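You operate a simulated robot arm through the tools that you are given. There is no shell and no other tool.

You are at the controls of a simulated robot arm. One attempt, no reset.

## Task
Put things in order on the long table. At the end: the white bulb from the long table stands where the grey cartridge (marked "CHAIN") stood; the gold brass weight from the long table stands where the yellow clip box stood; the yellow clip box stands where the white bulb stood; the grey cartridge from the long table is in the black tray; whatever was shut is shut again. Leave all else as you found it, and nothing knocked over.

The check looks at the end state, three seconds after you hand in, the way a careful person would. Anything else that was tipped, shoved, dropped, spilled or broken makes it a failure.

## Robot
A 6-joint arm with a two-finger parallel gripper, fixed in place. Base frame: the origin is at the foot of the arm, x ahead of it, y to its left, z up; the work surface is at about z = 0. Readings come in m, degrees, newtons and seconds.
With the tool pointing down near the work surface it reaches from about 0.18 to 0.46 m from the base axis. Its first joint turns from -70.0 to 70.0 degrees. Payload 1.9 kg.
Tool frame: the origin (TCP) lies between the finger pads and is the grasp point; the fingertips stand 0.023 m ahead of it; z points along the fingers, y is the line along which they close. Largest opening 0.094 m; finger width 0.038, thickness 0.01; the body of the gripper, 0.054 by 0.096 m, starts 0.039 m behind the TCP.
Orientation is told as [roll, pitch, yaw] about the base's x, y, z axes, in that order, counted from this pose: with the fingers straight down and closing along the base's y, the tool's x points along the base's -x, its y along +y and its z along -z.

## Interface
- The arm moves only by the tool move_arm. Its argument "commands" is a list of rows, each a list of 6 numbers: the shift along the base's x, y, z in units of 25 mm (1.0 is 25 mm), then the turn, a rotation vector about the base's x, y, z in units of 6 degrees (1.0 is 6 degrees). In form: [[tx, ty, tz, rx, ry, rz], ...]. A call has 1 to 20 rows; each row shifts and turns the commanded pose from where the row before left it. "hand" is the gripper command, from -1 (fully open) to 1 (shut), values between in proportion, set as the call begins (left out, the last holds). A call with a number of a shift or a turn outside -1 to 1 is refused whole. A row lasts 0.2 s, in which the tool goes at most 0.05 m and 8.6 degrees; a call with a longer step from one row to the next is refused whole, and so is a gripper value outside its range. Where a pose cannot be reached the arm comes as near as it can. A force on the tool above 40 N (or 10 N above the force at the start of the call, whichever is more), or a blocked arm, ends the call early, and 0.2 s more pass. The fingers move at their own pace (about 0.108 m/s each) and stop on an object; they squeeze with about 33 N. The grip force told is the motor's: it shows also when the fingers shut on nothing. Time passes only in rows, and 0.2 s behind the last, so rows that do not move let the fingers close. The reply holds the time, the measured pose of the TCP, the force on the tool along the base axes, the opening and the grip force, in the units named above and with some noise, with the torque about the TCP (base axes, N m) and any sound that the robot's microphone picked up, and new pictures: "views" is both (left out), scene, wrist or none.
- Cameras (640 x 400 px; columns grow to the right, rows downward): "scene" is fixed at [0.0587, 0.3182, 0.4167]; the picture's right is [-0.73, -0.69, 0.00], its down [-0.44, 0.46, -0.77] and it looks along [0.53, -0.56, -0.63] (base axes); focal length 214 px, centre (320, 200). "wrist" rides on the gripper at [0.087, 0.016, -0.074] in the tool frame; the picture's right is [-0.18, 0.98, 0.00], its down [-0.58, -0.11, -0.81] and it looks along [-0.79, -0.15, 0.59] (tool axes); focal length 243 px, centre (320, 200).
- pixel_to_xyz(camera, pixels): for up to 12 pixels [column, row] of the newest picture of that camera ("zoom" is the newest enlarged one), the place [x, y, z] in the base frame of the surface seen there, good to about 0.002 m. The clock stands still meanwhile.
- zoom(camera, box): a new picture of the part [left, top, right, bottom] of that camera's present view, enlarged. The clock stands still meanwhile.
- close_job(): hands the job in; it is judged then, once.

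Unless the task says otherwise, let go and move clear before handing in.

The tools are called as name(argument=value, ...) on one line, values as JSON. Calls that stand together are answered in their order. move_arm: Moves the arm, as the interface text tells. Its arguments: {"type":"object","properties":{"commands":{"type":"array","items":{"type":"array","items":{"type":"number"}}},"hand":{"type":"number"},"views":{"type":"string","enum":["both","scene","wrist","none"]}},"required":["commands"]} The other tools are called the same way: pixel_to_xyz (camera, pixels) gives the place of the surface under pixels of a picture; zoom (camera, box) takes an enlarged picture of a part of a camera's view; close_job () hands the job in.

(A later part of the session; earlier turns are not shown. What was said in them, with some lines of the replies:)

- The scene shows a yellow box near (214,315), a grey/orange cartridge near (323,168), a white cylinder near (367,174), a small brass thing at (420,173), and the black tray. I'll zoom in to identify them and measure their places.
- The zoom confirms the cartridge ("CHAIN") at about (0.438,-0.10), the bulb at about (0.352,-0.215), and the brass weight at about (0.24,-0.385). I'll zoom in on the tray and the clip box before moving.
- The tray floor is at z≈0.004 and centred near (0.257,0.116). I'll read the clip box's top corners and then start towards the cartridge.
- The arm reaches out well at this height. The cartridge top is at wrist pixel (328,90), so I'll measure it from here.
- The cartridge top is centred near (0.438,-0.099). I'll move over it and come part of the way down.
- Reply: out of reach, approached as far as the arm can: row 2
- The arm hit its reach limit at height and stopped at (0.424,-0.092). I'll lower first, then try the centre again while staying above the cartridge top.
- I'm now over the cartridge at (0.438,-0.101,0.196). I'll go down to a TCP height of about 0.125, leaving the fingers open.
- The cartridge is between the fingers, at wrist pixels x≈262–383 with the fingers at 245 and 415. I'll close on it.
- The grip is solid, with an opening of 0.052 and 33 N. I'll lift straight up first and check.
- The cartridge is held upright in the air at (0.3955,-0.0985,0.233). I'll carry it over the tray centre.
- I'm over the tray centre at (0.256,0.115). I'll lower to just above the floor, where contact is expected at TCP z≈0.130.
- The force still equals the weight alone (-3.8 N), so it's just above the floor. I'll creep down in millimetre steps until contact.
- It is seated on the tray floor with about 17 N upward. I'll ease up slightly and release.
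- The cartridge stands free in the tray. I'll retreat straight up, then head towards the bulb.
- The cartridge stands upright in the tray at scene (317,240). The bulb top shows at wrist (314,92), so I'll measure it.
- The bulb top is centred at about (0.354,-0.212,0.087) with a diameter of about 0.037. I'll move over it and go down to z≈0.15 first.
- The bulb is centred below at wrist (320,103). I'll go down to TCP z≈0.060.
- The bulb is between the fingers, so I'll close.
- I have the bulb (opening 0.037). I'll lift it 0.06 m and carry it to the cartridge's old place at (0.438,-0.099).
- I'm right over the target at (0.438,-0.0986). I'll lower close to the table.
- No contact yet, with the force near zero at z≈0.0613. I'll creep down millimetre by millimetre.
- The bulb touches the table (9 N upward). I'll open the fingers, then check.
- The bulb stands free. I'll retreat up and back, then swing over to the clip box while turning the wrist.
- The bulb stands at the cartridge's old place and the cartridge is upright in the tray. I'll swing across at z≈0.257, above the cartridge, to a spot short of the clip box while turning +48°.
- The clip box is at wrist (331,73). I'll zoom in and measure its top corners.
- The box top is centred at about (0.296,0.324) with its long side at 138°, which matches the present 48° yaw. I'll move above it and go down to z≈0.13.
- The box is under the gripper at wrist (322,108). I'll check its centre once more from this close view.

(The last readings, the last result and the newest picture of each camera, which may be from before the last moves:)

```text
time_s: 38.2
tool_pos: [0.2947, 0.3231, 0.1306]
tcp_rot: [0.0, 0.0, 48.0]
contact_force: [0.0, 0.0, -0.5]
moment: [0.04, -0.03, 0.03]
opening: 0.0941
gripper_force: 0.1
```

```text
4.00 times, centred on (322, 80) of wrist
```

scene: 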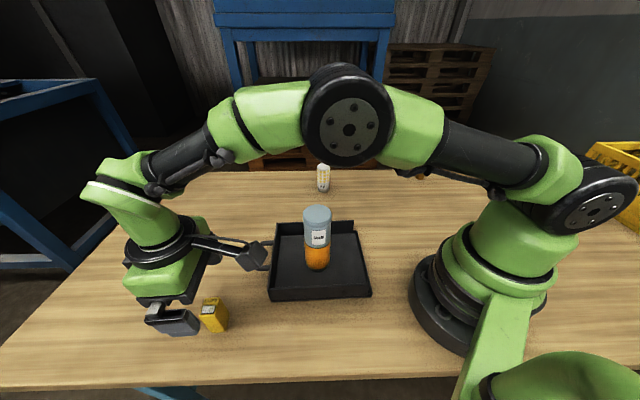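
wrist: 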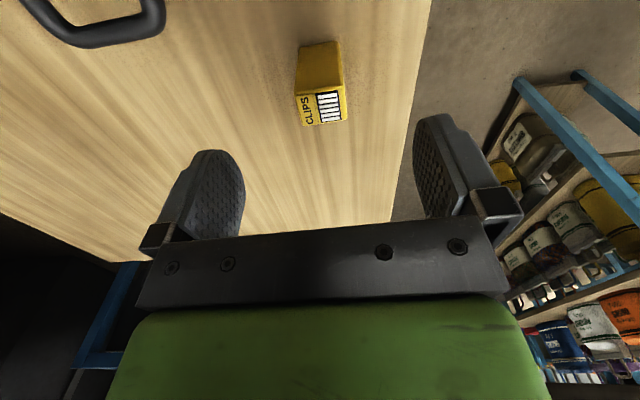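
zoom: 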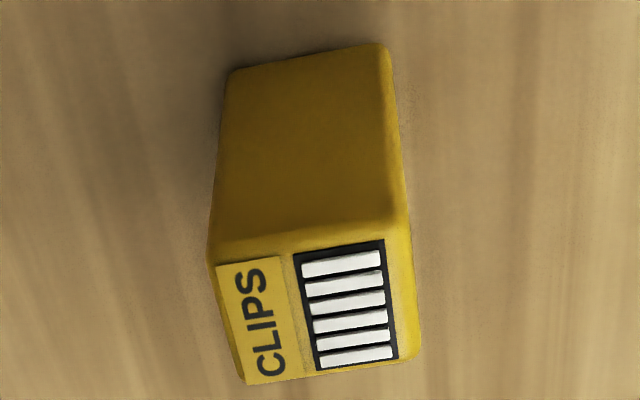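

The centre is about (0.297,0.3245). I'll adjust slightly and descend to TCP z≈0.042.

move_arm(commands=[[0.09, 0.06, -0.4, 0, 0, -0.3], [0, 0, -0.7, 0, 0, 0], [0, 0, -0.7, 0, 0, 0], [0, 0, -0.7, 0, 0, 0], [0, 0, -0.6, 0, 0, 0], [0, 0, -0.44, 0, 0, 0], [0, 0, 0, 0, 0, 0]])

```text
time_s: 39.8
tool_pos: [0.2972, 0.3239, 0.0414]
tcp_rot: [0.0, -0.1, 46.2]
contact_force: [-0.9, 0.5, -0.2]
moment: [-0.03, 0.02, -0.01]
opening: 0.0941
gripper_force: 0.0
```

scene: 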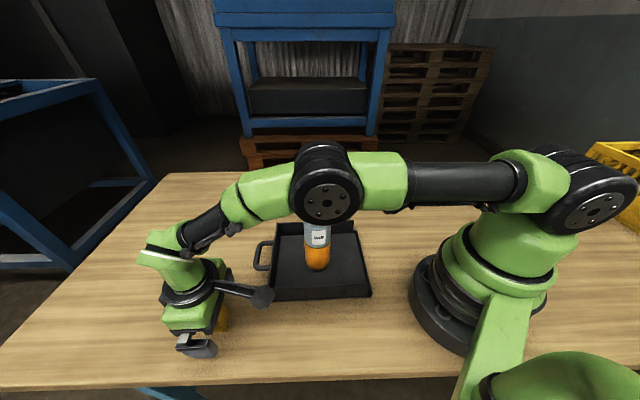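
wrist: 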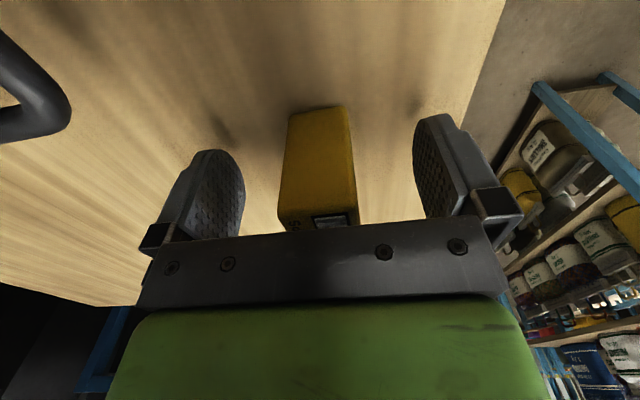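

The box is between the fingers at wrist x≈280–358. I'll close.

move_arm(commands=[[0, 0, 0, 0, 0, 0], [0, 0, 0, 0, 0, 0], [0, 0, 0, 0, 0, 0], [0, 0, 0, 0, 0, 0]], hand=1)

```text
time_s: 40.8
tool_pos: [0.2968, 0.3248, 0.0406]
tcp_rot: [0.0, 0.0, 46.2]
contact_force: [0.3, -0.4, -0.3]
moment: [0.03, -0.01, -0.01]
opening: 0.0316
gripper_force: 32.5
```

scene: 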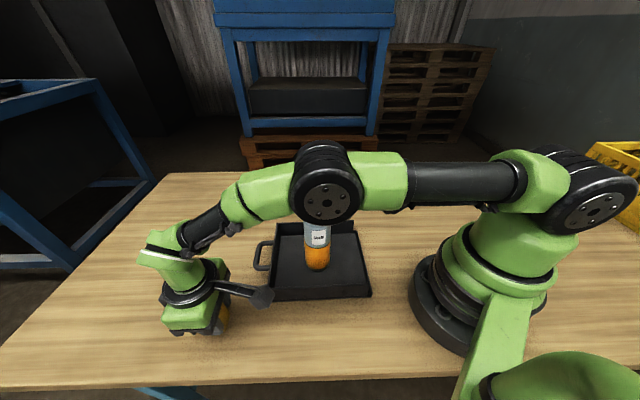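
wrist: 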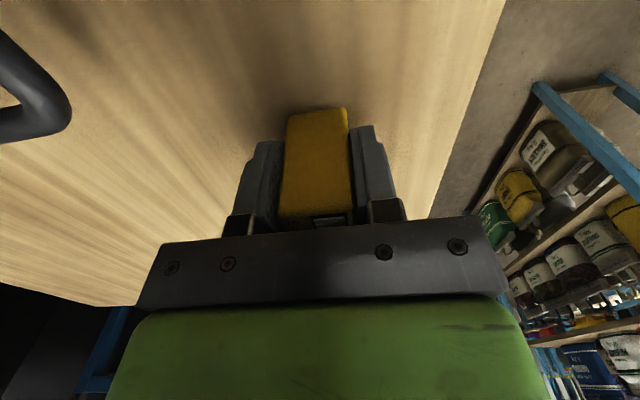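

The clip box is gripped (opening 0.0316). I'll lift straight up, then up and inward.

move_arm(commands=[[0, 0, 0.3, 0, 0, 0], [0, 0, 0.8, 0, 0, 0], [0, 0, 0.9, 0, 0, 0], [0, 0, 0.9, 0, 0, 0], [0, 0, 0.9, 0, 0, 0], [-0.3, -0.35, 0.9, 0, 0, 0], [-0.35, -0.4, 0.9, 0, 0, 0], [-0.35, -0.4, 0.9, 0, 0, 0], [-0.35, -0.4, 0.9, 0, 0, 0], [-0.35, -0.4, 0.9, 0, 0, 0], [0, 0, 0.7, 0, 0, 0], [0, 0, 0, 0, 0, 0]])

```text
time_s: 43.4
tool_pos: [0.2561, 0.2772, 0.2673]
tcp_rot: [0.0, 0.0, 46.4]
contact_force: [0.1, -0.1, -1.0]
moment: [0.02, 0.0, -0.02]
opening: 0.0313
gripper_force: 33.2
```

scene: 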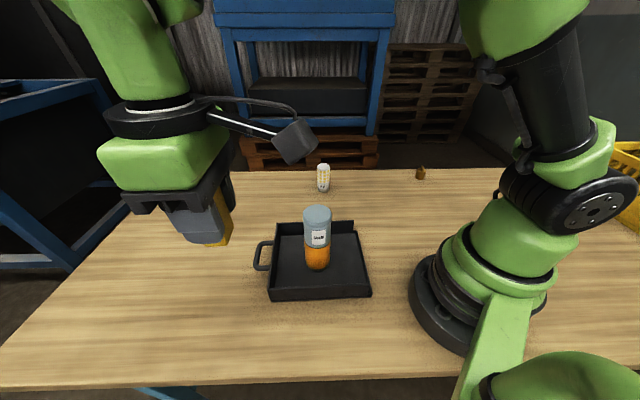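
wrist: 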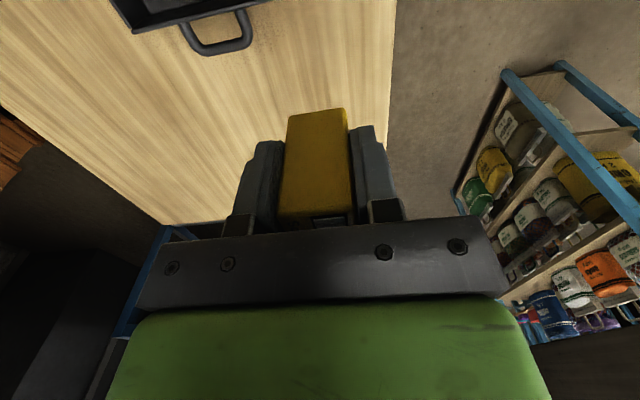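

The box is held high at z 0.267. I'll carry it across at this height towards the bulb's old place.

move_arm(commands=[[0.05, -0.5, 0, 0, 0, 0], [0.1, -0.9, 0, 0, 0, 0], [0.1, -1, 0, 0, 0, 0], [0.1, -1, 0, 0, 0, 0], [0.1, -1, 0, 0, 0, 0], [0.1, -1, 0, 0, 0, 0], [0.1, -1, 0, 0, 0, 0], [0.1, -1, 0, 0, 0, 0], [0.1, -1, 0, 0, 0, 0], [0.1, -1, 0, 0, 0, 0], [0.1, -1, 0, 0, 0, 0], [0.1, -1, 0, 0, 0, 0], [0.1, -1, 0, 0, 0, 0], [0.1, -1, 0, 0, 0, 0], [0.1, -1, 0, 0, 0, 0], [0.1, -1, 0, 0, 0, 0], [0.1, -1, 0, 0, 0, 0], [0.1, -1, 0, 0, 0, 0], [0.05, -0.5, 0, 0, 0, 0], [0, 0, 0, 0, 0, 0]])

```text
time_s: 47.6
tool_pos: [0.3011, -0.1701, 0.2662]
tcp_rot: [-0.1, 0.0, 46.1]
contact_force: [-0.1, 0.7, -0.7]
moment: [-0.02, -0.02, -0.01]
opening: 0.0315
gripper_force: 32.2
```

scene: 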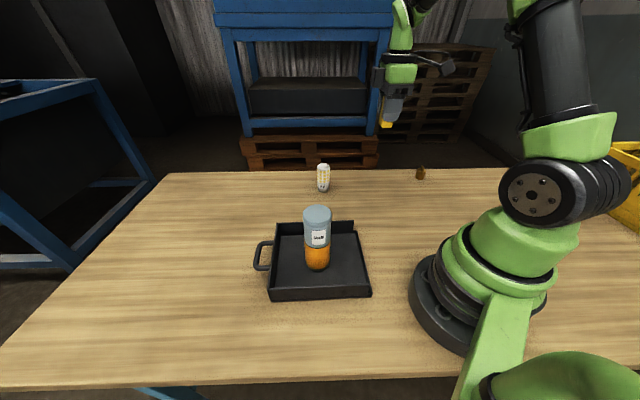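
wrist: 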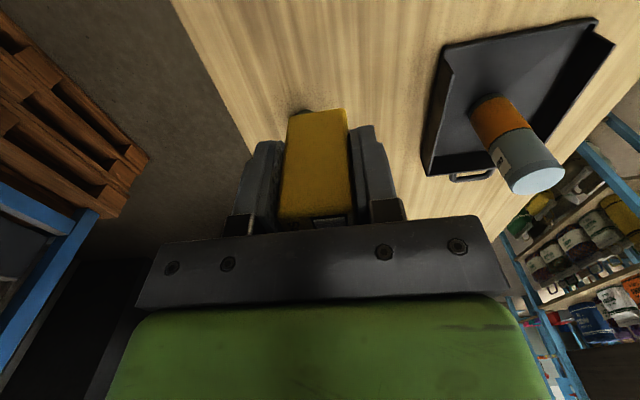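

Now I'll position over (0.354,-0.213) and descend most of the way.

move_arm(commands=[[0.5, -0.4, 0, 0, 0, 0], [0.7, -0.6, -0.3, 0, 0, 0], [0.6, -0.5, -0.6, 0, 0, 0], [0.32, -0.22, -0.9, 0, 0, 0], [0, 0, -0.9, 0, 0, 0], [0, 0, -0.9, 0, 0, 0], [0, 0, -0.9, 0, 0, 0], [0, 0, -0.9, 0, 0, 0], [0, 0, -0.9, 0, 0, 0], [0, 0, -0.8, 0, 0, 0], [0, 0, -0.6, 0, 0, 0], [0, 0, 0, 0, 0, 0]])

```text
time_s: 50.2
tool_pos: [0.3534, -0.2155, 0.0726]
tcp_rot: [-0.1, 0.1, 46.2]
contact_force: [0.2, -0.5, -0.4]
moment: [-0.02, 0.0, -0.01]
opening: 0.0312
gripper_force: 33.1
```

scene: 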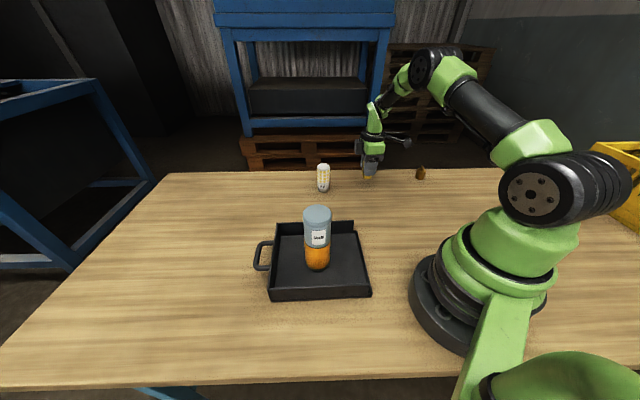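
wrist: 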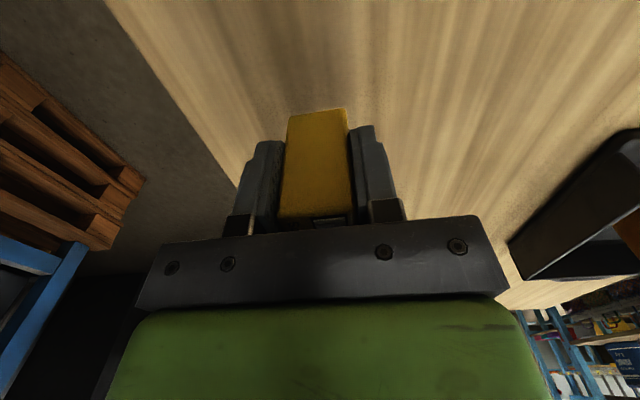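

I'm at (0.353,-0.2155,0.073), so I'll correct y by 2 mm and lower to just above the table.

move_arm(commands=[[0.02, 0.08, -0.4, 0, 0, 0], [0, 0, -0.4, 0, 0, 0], [0, 0, -0.25, 0, 0, 0], [0, 0, -0.12, 0, 0, 0], [0, 0, 0, 0, 0, 0]], views="none")

move_arm(commands=[[0, 0, -0.04, 0, 0, 0], [0, 0, 0, 0, 0, 0]], views="none")

```text
time_s: 51.4
tool_pos: [0.3553, -0.2116, 0.0435]
tcp_rot: [0.0, -0.1, 46.2]
contact_force: [-0.3, -0.4, -0.4]
moment: [0.0, -0.02, 0.02]
opening: 0.0312
gripper_force: 33.1
```

```text
time_s: 52.0
tool_pos: [0.3544, -0.2114, 0.0447]
tcp_rot: [0.0, 0.0, 46.2]
contact_force: [0.7, -0.5, -0.4]
moment: [0.04, -0.03, 0.02]
opening: 0.0315
gripper_force: 33.5
```

The readings are noisy and there's no contact yet. I'll keep creeping down.

move_arm(commands=[[0, 0, -0.04, 0, 0, 0], [0, 0, -0.03, 0, 0, 0], [0, 0, 0, 0, 0, 0]], views="none")

```text
time_s: 52.8
tool_pos: [0.3538, -0.2109, 0.0425]
tcp_rot: [-0.1, 0.0, 46.3]
contact_force: [0.1, -0.3, -1.9]
moment: [0.01, -0.01, 0.02]
opening: 0.0313
gripper_force: 33.2
```

move_arm(commands=[[0, -0.04, -0.03, 0, 0, 0], [0, 0, -0.02, 0, 0, 0], [0, 0, 0, 0, 0, 0]], views="none")

```text
time_s: 53.6
tool_pos: [0.3542, -0.2129, 0.0402]
tcp_rot: [0.1, 0.0, 46.2]
contact_force: [-1.8, 0.5, 5.4]
moment: [-0.01, 0.04, -0.01]
opening: 0.0311
gripper_force: 33.0
```

The box touches the table (5.4 N) at (0.354,-0.213). I'll open the fingers.

move_arm(commands=[[0, 0, 0, 0, 0, 0], [0, 0, 0, 0, 0, 0], [0, 0, 0, 0, 0, 0]], hand=-1)

```text
time_s: 54.4
tool_pos: [0.3544, -0.2123, 0.0408]
tcp_rot: [0.0, -0.1, 46.3]
contact_force: [0.3, 0.1, 0.8]
moment: [-0.01, 0.02, -0.01]
opening: 0.0938
gripper_force: 0.1
```

scene: 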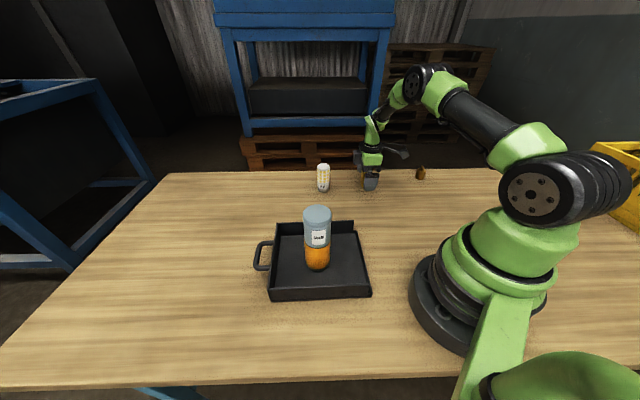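
wrist: 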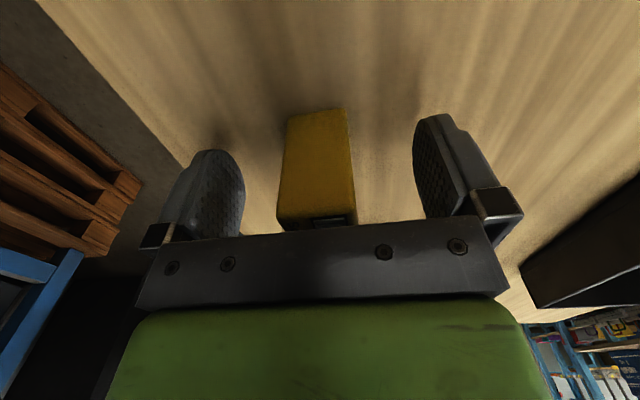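

The box stands free. I'll go straight up clear of it, then move towards the brass weight, turning back to yaw 0.

move_arm(commands=[[0, 0, 0.4, 0, 0, 0], [0, 0, 0.9, 0, 0, 0], [0, 0, 0.9, 0, 0, 0], [0, 0, 0.9, 0, 0, 0], [0, 0, 0.9, 0, 0, 0], [0, 0, 0.9, 0, 0, 0], [0, 0, 0.9, 0, 0, 0], [0, 0, 0.9, 0, 0, 0], [-0.5, -0.5, 0.4, 0, 0, -0.77], [-0.62, -0.62, 0, 0, 0, -0.77], [-0.62, -0.62, 0, 0, 0, -0.77], [-0.62, -0.62, 0, 0, 0, -0.77], [-0.62, -0.62, 0, 0, 0, -0.77], [-0.62, -0.62, 0, 0, 0, -0.77], [-0.62, -0.62, 0, 0, 0, -0.77], [-0.62, -0.62, 0, 0, 0, -0.77], [-0.62, -0.62, 0, 0, 0, -0.77], [-0.62, -0.62, 0, 0, 0, -0.77], [0, 0, 0, 0, 0, 0]], hand=-1)

```text
time_s: 58.4
tool_pos: [0.2017, -0.3654, 0.2185]
tcp_rot: [0.0, 0.0, -0.1]
contact_force: [-0.7, -0.1, -1.4]
moment: [0.03, -0.02, -0.01]
opening: 0.0938
gripper_force: 0.0
```

scene: 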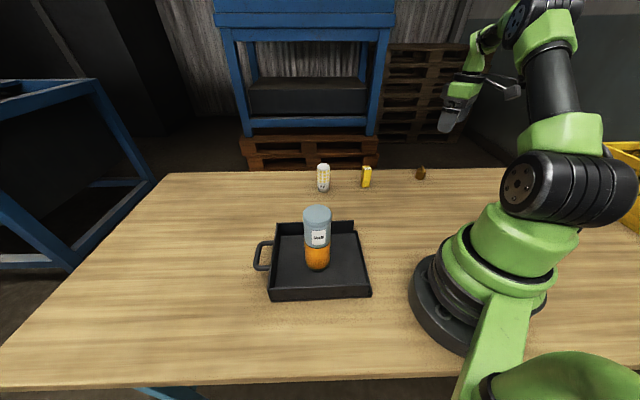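
wrist: 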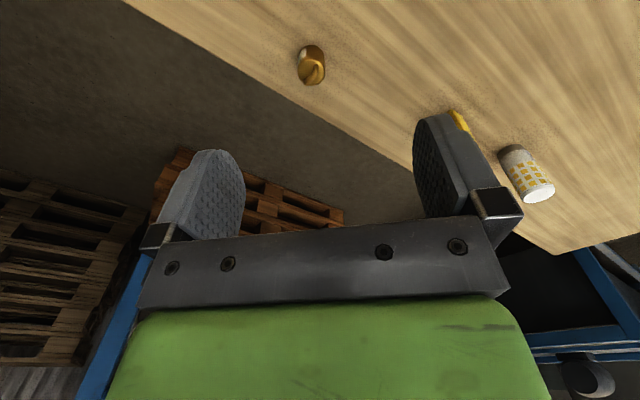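

The clip box is standing at scene (367,177). The weight is at wrist (311,66), so I'll measure it.

zoom(camera="wrist", box=[279, 40, 343, 92])

pixel_to_xyz(camera="wrist", pixels=[[299, 72], [325, 68], [311, 84], [311, 74], [310, 55], [312, 47], [305, 68], [318, 66], [311, 66]])

zoom(camera="scene", box=[290, 140, 450, 240])

```text
7.69 times, centred on (311, 66) of wrist
```

zoom: 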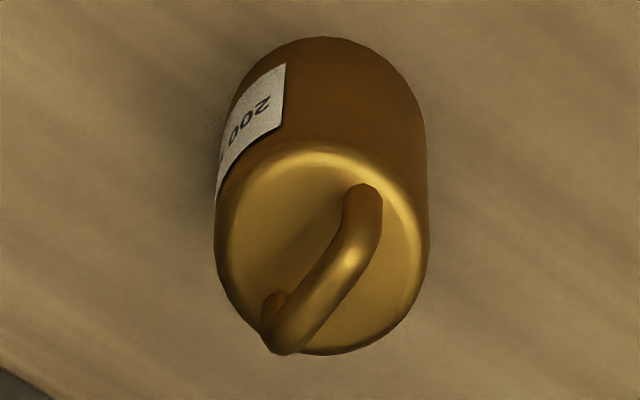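

```text
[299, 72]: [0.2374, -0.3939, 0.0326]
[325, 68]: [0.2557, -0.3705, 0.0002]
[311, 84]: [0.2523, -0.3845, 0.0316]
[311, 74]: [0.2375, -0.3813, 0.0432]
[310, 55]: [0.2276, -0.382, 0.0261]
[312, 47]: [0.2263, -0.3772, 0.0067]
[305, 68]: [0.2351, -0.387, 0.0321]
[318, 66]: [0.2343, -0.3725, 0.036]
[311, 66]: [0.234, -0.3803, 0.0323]
```

```text
4.00 times, centred on (370, 190) of scene
```

zoom: 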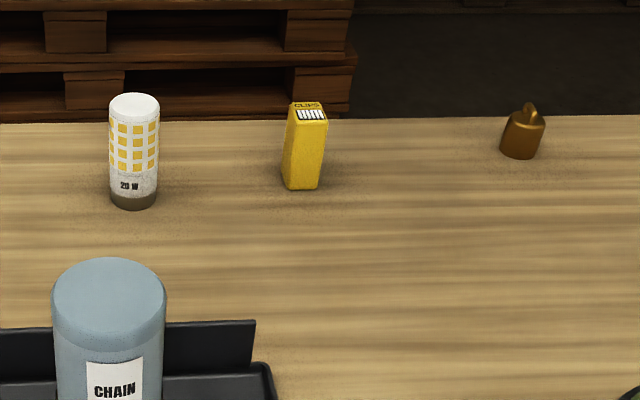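

The weight is about 0.030 in diameter and centred at about (0.241,-0.381), with its body top at z≈0.032 and loop at about 0.045. I'll move over it and descend to z≈0.11.

move_arm(commands=[[0, -0.2, -0.6, 0, 0, 0], [0.3, -0.2, -0.8, 0, 0, 0], [0.5, -0.22, -0.8, 0, 0, 0], [0.5, 0, -0.8, 0, 0, 0], [0.27, 0, -0.8, 0, 0, 0], [0, 0, -0.4, 0, 0, 0], [0, 0, 0, 0, 0, 0]])

```text
time_s: 60.0
tool_pos: [0.2417, -0.3812, 0.1131]
tcp_rot: [0.0, 0.0, 0.0]
contact_force: [-0.3, 0.0, 0.7]
moment: [0.0, -0.02, -0.03]
opening: 0.0939
gripper_force: 0.1
```

scene: 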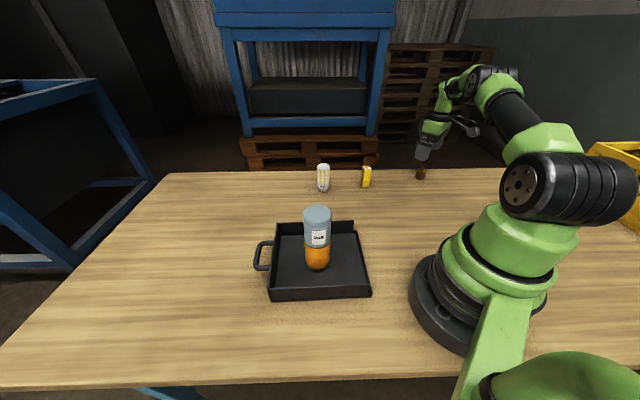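
wrist: 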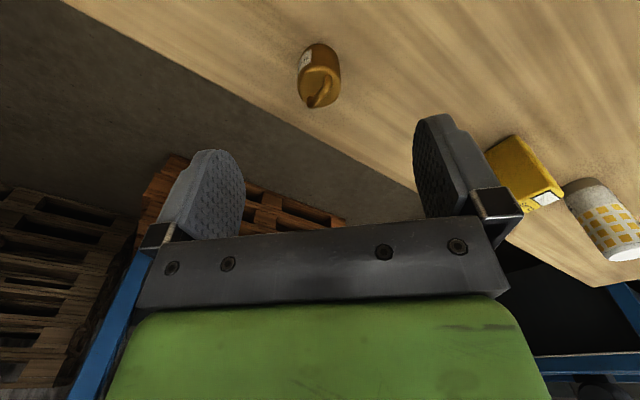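

The weight is at wrist (319,76). One more measurement before the final descent.

pixel_to_xyz(camera="wrist", pixels=[[301, 84], [339, 80], [305, 80], [333, 90], [319, 66], [320, 50], [310, 75], [326, 100]])

zoom(camera="wrist", box=[279, 36, 359, 116])

```text
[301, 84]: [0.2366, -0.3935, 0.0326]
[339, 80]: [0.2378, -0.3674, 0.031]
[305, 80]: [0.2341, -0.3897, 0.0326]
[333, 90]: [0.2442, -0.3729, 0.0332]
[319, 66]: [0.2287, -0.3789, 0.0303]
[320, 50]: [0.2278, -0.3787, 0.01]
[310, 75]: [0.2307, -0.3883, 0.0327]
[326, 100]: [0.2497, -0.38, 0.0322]
```

```text
5.00 times, centred on (319, 76) of wrist
```

zoom: 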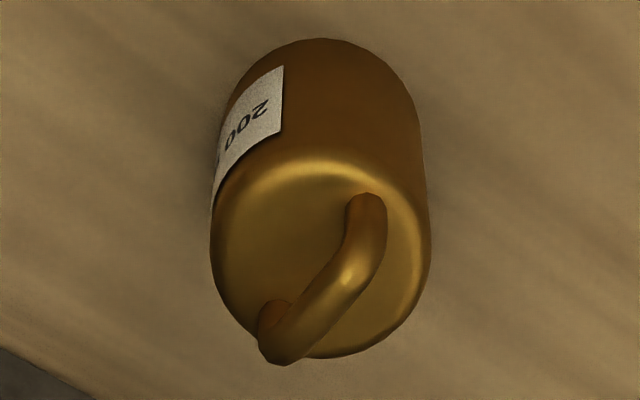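

Its centre (0.2415,-0.3805) matches the TCP. I'll descend to z≈0.031.

move_arm(commands=[[0, 0.02, -0.6, 0, 0, 0], [0, 0, -0.7, 0, 0, 0], [0, 0, -0.7, 0, 0, 0], [0, 0, -0.6, 0, 0, 0], [0, 0, -0.4, 0, 0, 0], [0, 0, -0.28, 0, 0, 0], [0, 0, 0, 0, 0, 0]])

```text
time_s: 61.6
tool_pos: [0.2419, -0.3811, 0.0316]
tcp_rot: [-0.1, 0.0, 0.0]
contact_force: [0.0, -0.1, 0.2]
moment: [0.01, 0.0, 0.0]
opening: 0.0941
gripper_force: 0.1
```

scene: 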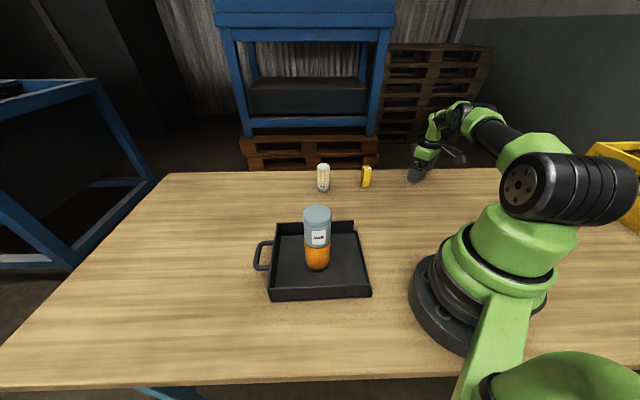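
wrist: 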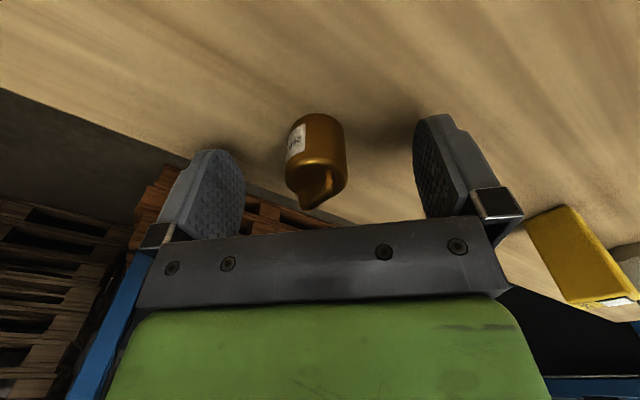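

The weight sits between the fingers. I'll lower 4 mm more for a fuller grip, then close.

move_arm(commands=[[0, 0, -0.16, 0, 0, 0], [0, 0, 0, 0, 0, 0]], views="none")

move_arm(commands=[[0, 0, 0, 0, 0, 0], [0, 0, 0, 0, 0, 0], [0, 0, 0, 0, 0, 0], [0, 0, 0, 0, 0, 0]], hand=1)

```text
time_s: 62.2
tool_pos: [0.2426, -0.3808, 0.0259]
tcp_rot: [0.0, -0.1, -0.1]
contact_force: [0.1, 0.6, 0.0]
moment: [-0.03, -0.04, 0.01]
opening: 0.0941
gripper_force: 0.0
```

```text
time_s: 63.2
tool_pos: [0.2425, -0.3808, 0.027]
tcp_rot: [0.0, -0.1, 0.0]
contact_force: [-0.1, -1.8, 0.7]
moment: [-0.02, 0.01, 0.02]
opening: 0.0298
gripper_force: 33.6
```

scene: 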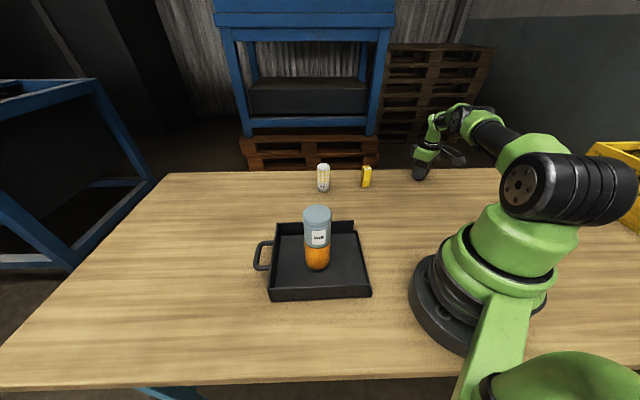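
wrist: 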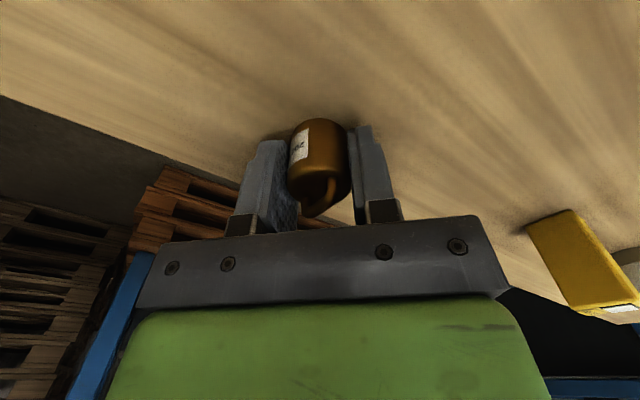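

The weight is gripped (opening 0.0298). I'll lift straight up, then inward and up to z≈0.26.

move_arm(commands=[[0, 0, 0.3, 0, 0, 0], [0, 0, 0.8, 0, 0, 0], [0, 0, 0.9, 0, 0, 0], [0, 0, 0.9, 0, 0, 0], [0, 0, 0.9, 0, 0, 0], [0, 0.3, 0.9, 0, 0, 0], [0, 0.5, 0.9, 0, 0, 0], [0, 0.6, 0.9, 0, 0, 0], [0, 0.7, 0.9, 0, 0, 0], [0, 0.7, 0.9, 0, 0, 0], [0, 0.7, 0.9, 0, 0, 0], [0, 0, 0, 0, 0, 0]])

```text
time_s: 65.8
tool_pos: [0.2416, -0.2925, 0.2574]
tcp_rot: [-0.1, 0.0, 0.0]
contact_force: [0.4, 0.2, -1.1]
moment: [-0.01, 0.02, 0.01]
opening: 0.0297
gripper_force: 33.1
```

scene: 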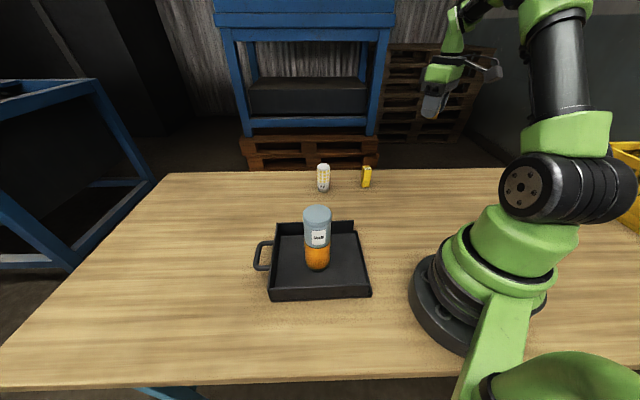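
wrist: 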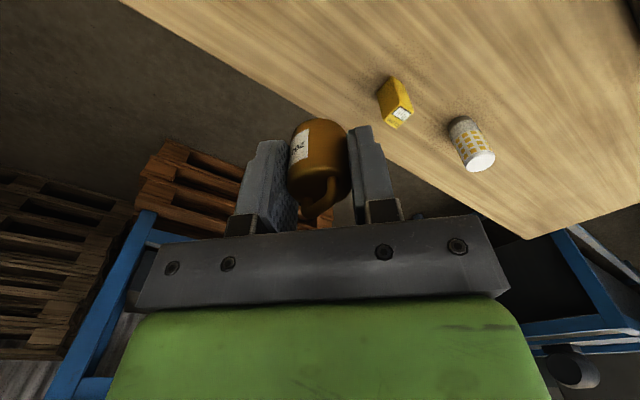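

The weight is held high. I'll carry it across at z≈0.257 in two calls.

move_arm(commands=[[0, 0.5, 0, 0, 0, 0], [0, 1, 0, 0, 0, 0], [0, 1, 0, 0, 0, 0], [0, 1, 0, 0, 0, 0], [0, 1, 0, 0, 0, 0], [0, 1, 0, 0, 0, 0], [0, 1, 0, 0, 0, 0], [0, 1, 0, 0, 0, 0], [0, 1, 0, 0, 0, 0], [0, 1, 0, 0, 0, 0], [0, 1, 0, 0, 0, 0], [0, 1, 0, 0, 0, 0], [0, 1, 0, 0, 0, 0], [0, 1, 0, 0, 0, 0], [0, 1, 0, 0, 0, 0], [0, 1, 0, 0, 0, 0], [0, 1, 0, 0, 0, 0], [0, 1, 0, 0, 0, 0], [0, 1, 0, 0, 0, 0], [0, 1, 0, 0, 0, 0]], views="scene")

move_arm(commands=[[0.2, 0.9, 0, 0, 0, 0], [0.4, 0.9, 0, 0, 0, 0], [0.4, 0.9, 0, 0, 0, 0], [0.3, 0.5, 0, 0, 0, 0], [0, 0, 0, 0, 0, 0]])

```text
time_s: 70.0
tool_pos: [0.2423, 0.1954, 0.2559]
tcp_rot: [0.0, 0.0, 0.0]
contact_force: [-0.6, -0.1, -2.9]
moment: [-0.04, 0.03, 0.0]
opening: 0.0294
gripper_force: 32.5
```

scene: 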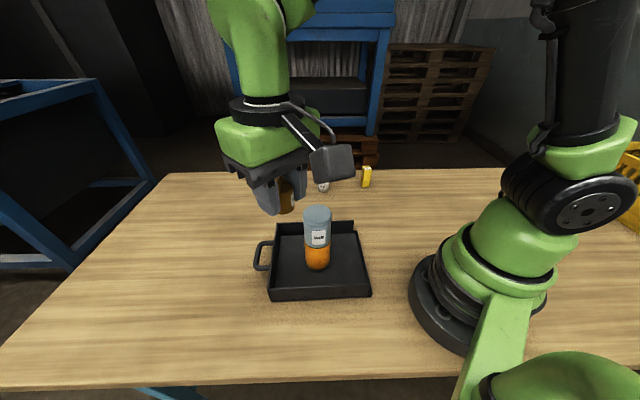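

```text
time_s: 71.2
tool_pos: [0.2745, 0.2753, 0.2562]
tcp_rot: [0.0, 0.0, -0.1]
contact_force: [-0.3, -0.2, -2.7]
moment: [-0.04, -0.01, 0.03]
opening: 0.0294
gripper_force: 33.3
```

scene: 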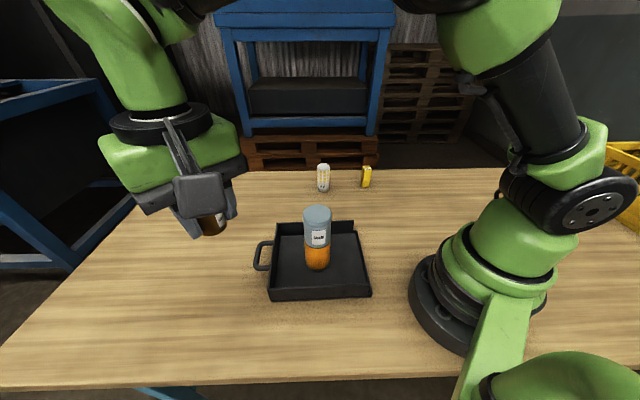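
wrist: 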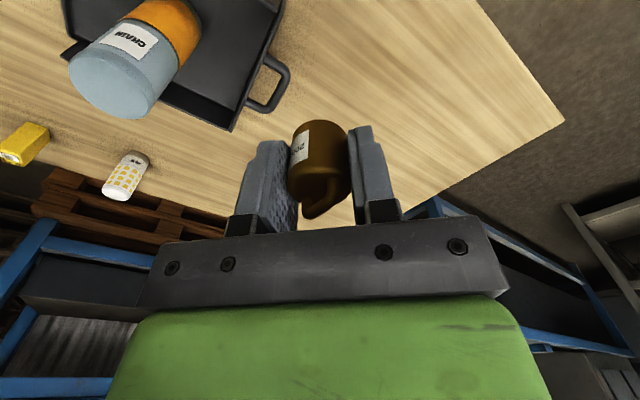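

The weight is still firmly held. Next I'll go over the clip box's old place at (0.297,0.3245) and descend close to the table.

move_arm(commands=[[0.2, 0.4, 0, 0, 0, 0], [0.3, 0.6, -0.4, 0, 0, 0], [0.3, 0.6, -0.8, 0, 0, 0], [0.1, 0.37, -0.9, 0, 0, 0], [0, 0, -0.9, 0, 0, 0], [0, 0, -0.9, 0, 0, 0], [0, 0, -0.9, 0, 0, 0], [0, 0, -0.9, 0, 0, 0], [0, 0, -0.9, 0, 0, 0], [0, 0, -0.8, 0, 0, 0], [0, 0, -0.4, 0, 0, 0], [0, 0, 0, 0, 0, 0]])

```text
time_s: 73.8
tool_pos: [0.2993, 0.3227, 0.063]
tcp_rot: [0.0, -0.1, -0.1]
contact_force: [-0.1, 0.4, -2.1]
moment: [0.03, 0.02, 0.01]
opening: 0.0296
gripper_force: 33.0
```

scene: 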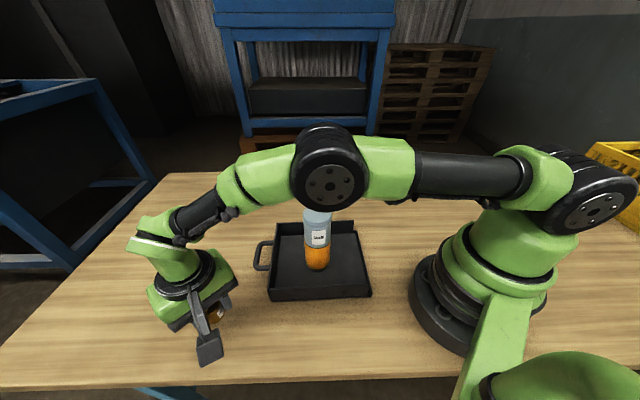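
wrist: 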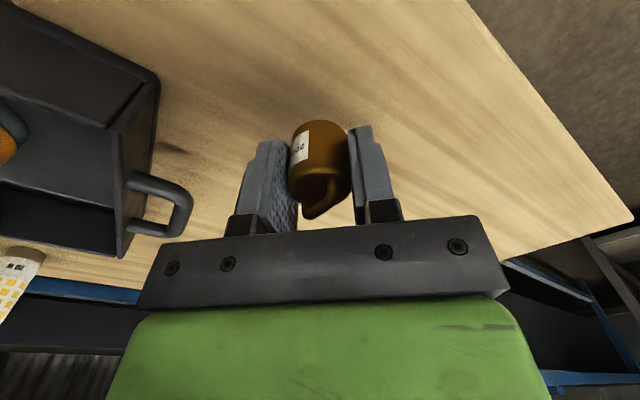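

I'm at (0.299,0.323,0.063). I'll trim the position slightly, lower, then creep.

move_arm(commands=[[-0.06, 0.04, -0.5, 0, 0, 0], [0, 0, -0.4, 0, 0, 0], [0, 0, -0.25, 0, 0, 0], [0, 0, -0.12, 0, 0, 0], [0, 0, 0, 0, 0, 0]], views="none")

move_arm(commands=[[0, 0, -0.04, 0, 0, 0], [0, 0, 0, 0, 0, 0]], views="none")

```text
time_s: 75.0
tool_pos: [0.2965, 0.3261, 0.0303]
tcp_rot: [0.0, 0.0, 0.0]
contact_force: [0.6, 0.3, -1.7]
moment: [-0.03, 0.0, -0.03]
opening: 0.0296
gripper_force: 32.9
```

```text
time_s: 75.6
tool_pos: [0.2945, 0.3271, 0.0292]
tcp_rot: [0.0, 0.0, 0.0]
contact_force: [0.3, 0.0, -3.1]
moment: [0.0, 0.0, 0.01]
opening: 0.0295
gripper_force: 33.0
```

I'm close, so I'll creep down a millimetre and watch the force.

move_arm(commands=[[0, 0, -0.04, 0, 0, 0], [0, 0, 0, 0, 0, 0]], views="none")

move_arm(commands=[[0, 0, -0.02, 0, 0, 0], [0, 0, 0, 0, 0, 0]], views="none")

```text
time_s: 76.2
tool_pos: [0.2954, 0.3254, 0.0278]
tcp_rot: [0.0, 0.0, -0.1]
contact_force: [0.2, -0.5, -2.1]
moment: [-0.01, 0.01, 0.0]
opening: 0.0298
gripper_force: 33.5
```

```text
time_s: 76.8
tool_pos: [0.2959, 0.3263, 0.0288]
tcp_rot: [0.0, 0.0, 0.0]
contact_force: [-0.3, 0.1, -1.1]
moment: [0.02, 0.01, 0.04]
opening: 0.0295
gripper_force: 33.0
```

Still no clear contact. I'll trim 1 mm back in y and keep creeping.

move_arm(commands=[[0.03, -0.04, -0.03, 0, 0, 0], [0, 0, 0, 0, 0, 0]], views="none")

move_arm(commands=[[0, 0, -0.02, 0, 0, 0], [0, 0, 0, 0, 0, 0]], views="none")

```text
time_s: 77.4
tool_pos: [0.2967, 0.3252, 0.027]
tcp_rot: [0.0, 0.0, -0.1]
contact_force: [-0.1, 0.3, -1.1]
moment: [0.01, -0.05, 0.06]
opening: 0.0296
gripper_force: 33.5
```

```text
time_s: 78.0
tool_pos: [0.2971, 0.3261, 0.027]
tcp_rot: [0.1, -0.1, 0.0]
contact_force: [-6.2, 1.0, 11.5]
moment: [-0.08, 0.15, -0.03]
opening: 0.0296
gripper_force: 32.8
```

The weight touches the table (11.5 N) at (0.297,0.326). I'll open the fingers.

move_arm(commands=[[0, 0, 0, 0, 0, 0], [0, 0, 0, 0, 0, 0], [0, 0, 0, 0, 0, 0]], hand=-1)

```text
time_s: 78.8
tool_pos: [0.2966, 0.3241, 0.0261]
tcp_rot: [0.0, -0.1, -0.1]
contact_force: [-0.2, -0.3, 0.0]
moment: [0.04, 0.0, -0.04]
opening: 0.0941
gripper_force: 0.1
```

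scene: 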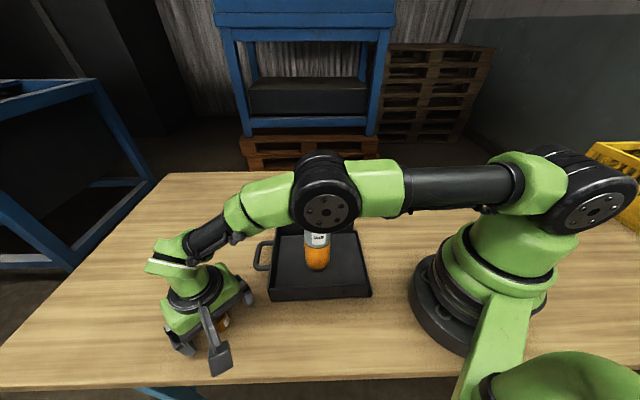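
wrist: 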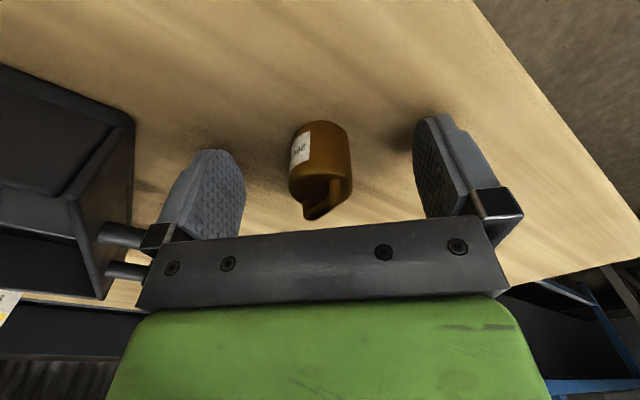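

The weight stands free. I'll go straight up, then back to a clear central position.

move_arm(commands=[[0, 0, 0.4, 0, 0, 0], [0, 0, 0.9, 0, 0, 0], [0, 0, 0.9, 0, 0, 0], [0, 0, 0.9, 0, 0, 0], [0, 0, 0.9, 0, 0, 0], [0, 0, 0.9, 0, 0, 0], [-0.2, -0.3, 0.9, 0, 0, 0], [-0.3, -0.4, 0.9, 0, 0, 0], [-0.3, -0.5, 0.9, 0, 0, 0], [-0.3, -0.5, 0.9, 0, 0, 0], [-0.2, -0.5, 0.9, 0, 0, 0], [0, -0.5, 0.6, 0, 0, 0], [0, 0, 0, 0, 0, 0]], hand=-1)

move_arm(commands=[[0, -0.7, 0, 0, 0, 0], [0, -1, 0, 0, 0, 0], [0, -1, 0, 0, 0, 0], [0, -1, 0, 0, 0, 0], [0, -1, 0, 0, 0, 0], [0, -1, 0, 0, 0, 0], [0, -1, 0, 0, 0, 0], [0, -1, 0, 0, 0, 0], [0, -1, 0, 0, 0, 0], [0, -1, 0, 0, 0, 0], [0, -1, 0, 0, 0, 0], [0, -1, 0, 0, 0, 0], [0, -1, 0, 0, 0, 0], [0, -1, 0, 0, 0, 0], [0, -1, 0, 0, 0, 0], [0, -1, 0, 0, 0, 0], [0, -0.5, 0, 0, 0, 0], [0, 0, 0, 0, 0, 0]])

```text
time_s: 81.6
tool_pos: [0.2635, 0.2574, 0.277]
tcp_rot: [-0.1, 0.1, 0.0]
contact_force: [0.0, 0.1, 0.5]
moment: [0.02, 0.03, -0.03]
opening: 0.0939
gripper_force: 0.0
```

scene: 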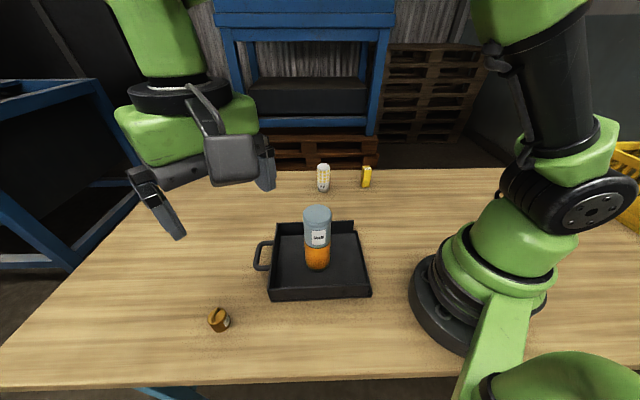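
wrist: 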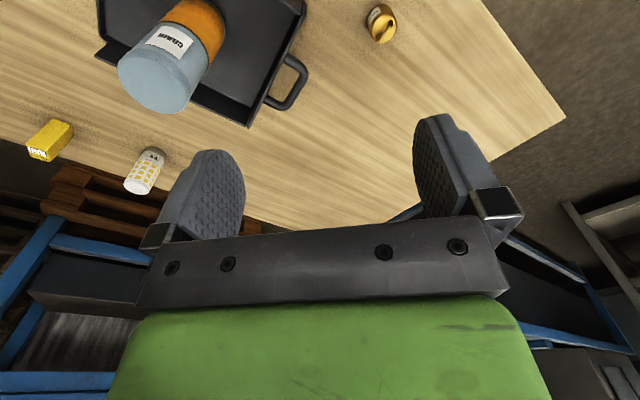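

```text
time_s: 85.4
tool_pos: [0.263, -0.147, 0.2759]
tcp_rot: [0.0, 0.0, 0.0]
contact_force: [-0.2, -0.7, -0.3]
moment: [-0.01, 0.0, 0.0]
opening: 0.094
gripper_force: 0.1
```

scene: 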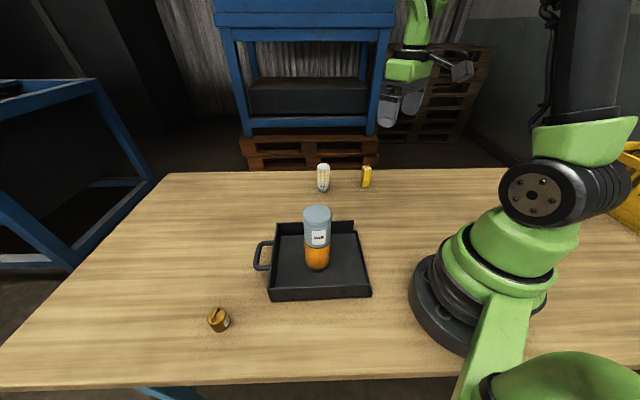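
wrist: 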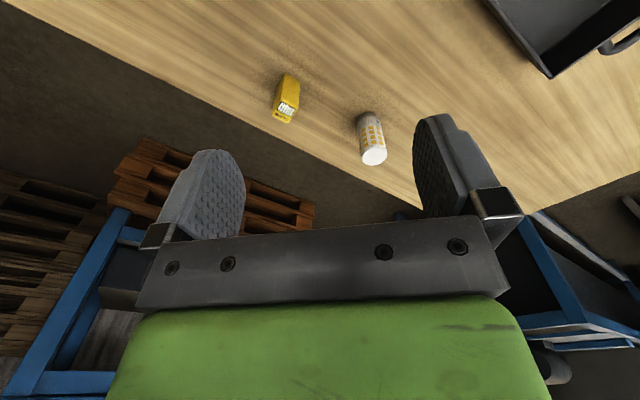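

All four items stand at their new places. I'll do a final measured check of the positions and confirm the tray is unmoved.

zoom(camera="scene", box=[190, 290, 250, 345])

pixel_to_xyz(camera="scene", pixels=[[323, 166], [323, 190], [367, 168], [366, 184], [218, 325], [219, 313], [277, 224], [352, 222], [272, 289], [368, 287], [317, 214], [317, 265]])

zoom(camera="scene", box=[240, 210, 384, 300])

pixel_to_xyz(camera="wrist", pixels=[[285, 111], [275, 115], [297, 108], [374, 156], [361, 156], [386, 154]])

```text
7.27 times, centred on (220, 318) of scene
```

zoom: 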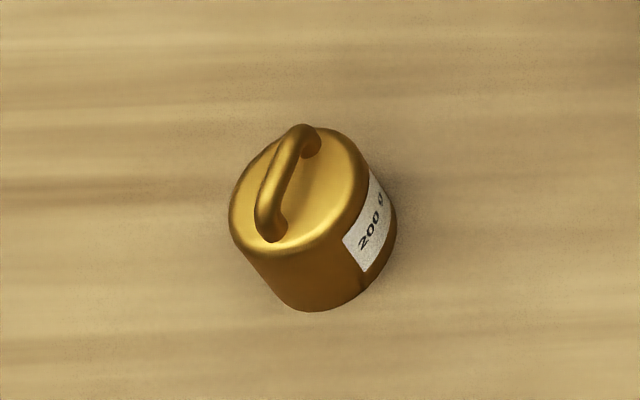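

```text
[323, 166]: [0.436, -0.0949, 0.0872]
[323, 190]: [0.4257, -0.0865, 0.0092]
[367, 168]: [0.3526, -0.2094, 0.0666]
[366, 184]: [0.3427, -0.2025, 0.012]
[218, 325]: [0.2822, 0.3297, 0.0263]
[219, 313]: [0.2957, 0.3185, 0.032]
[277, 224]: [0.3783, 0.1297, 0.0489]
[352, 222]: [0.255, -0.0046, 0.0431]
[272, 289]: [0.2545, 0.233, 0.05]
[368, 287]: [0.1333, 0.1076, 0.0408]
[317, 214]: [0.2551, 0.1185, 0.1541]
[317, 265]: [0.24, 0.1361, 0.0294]
```

```text
4.44 times, centred on (312, 255) of scene
```

zoom: 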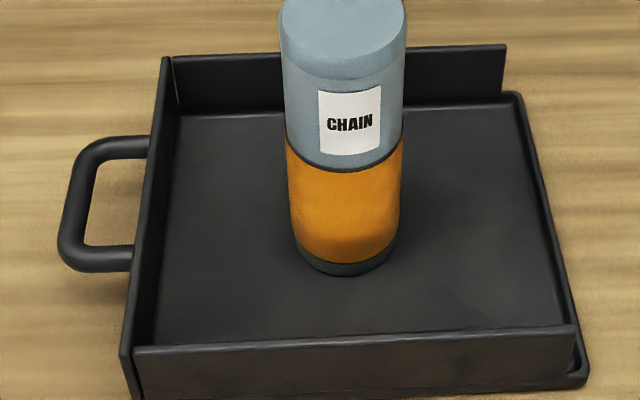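

```text
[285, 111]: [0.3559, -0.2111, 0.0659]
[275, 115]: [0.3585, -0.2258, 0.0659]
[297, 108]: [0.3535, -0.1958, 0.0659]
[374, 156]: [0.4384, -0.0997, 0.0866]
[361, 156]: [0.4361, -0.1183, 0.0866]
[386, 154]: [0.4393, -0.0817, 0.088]
```

The check looks good: the bulb is at (0.438,-0.099), the clip box at (0.355,-0.212) and the weight at about (0.296,0.324). The cartridge stands upright in the tray, the tray hasn't moved, nothing was opened, and the arm is clear. I'm handing in.

close_job()

```text
The job is handed in.
```

I've handed the job in with all four items moved and standing upright. I don't have the judge's result, only my own last check.

| Item | Now stands | Final position (x, y in m) |
|---|---|---|
| White bulb | where the grey cartridge stood | (0.438, -0.100) |
| Yellow clip box | where the white bulb stood | (0.356, -0.211) |
| Gold brass weight | where the yellow clip box stood | about (0.296, 0.324) |
| Grey cartridge ("CHAIN") | in the black tray | about (0.255, 0.118) |

The bulb, clip box and weight are within about 2 mm of where the earlier items stood. The tray didn't move, and nothing was knocked over. I found nothing on the table that was shut and opened nothing, so there was nothing to close. The gripper is open and clear of everything.
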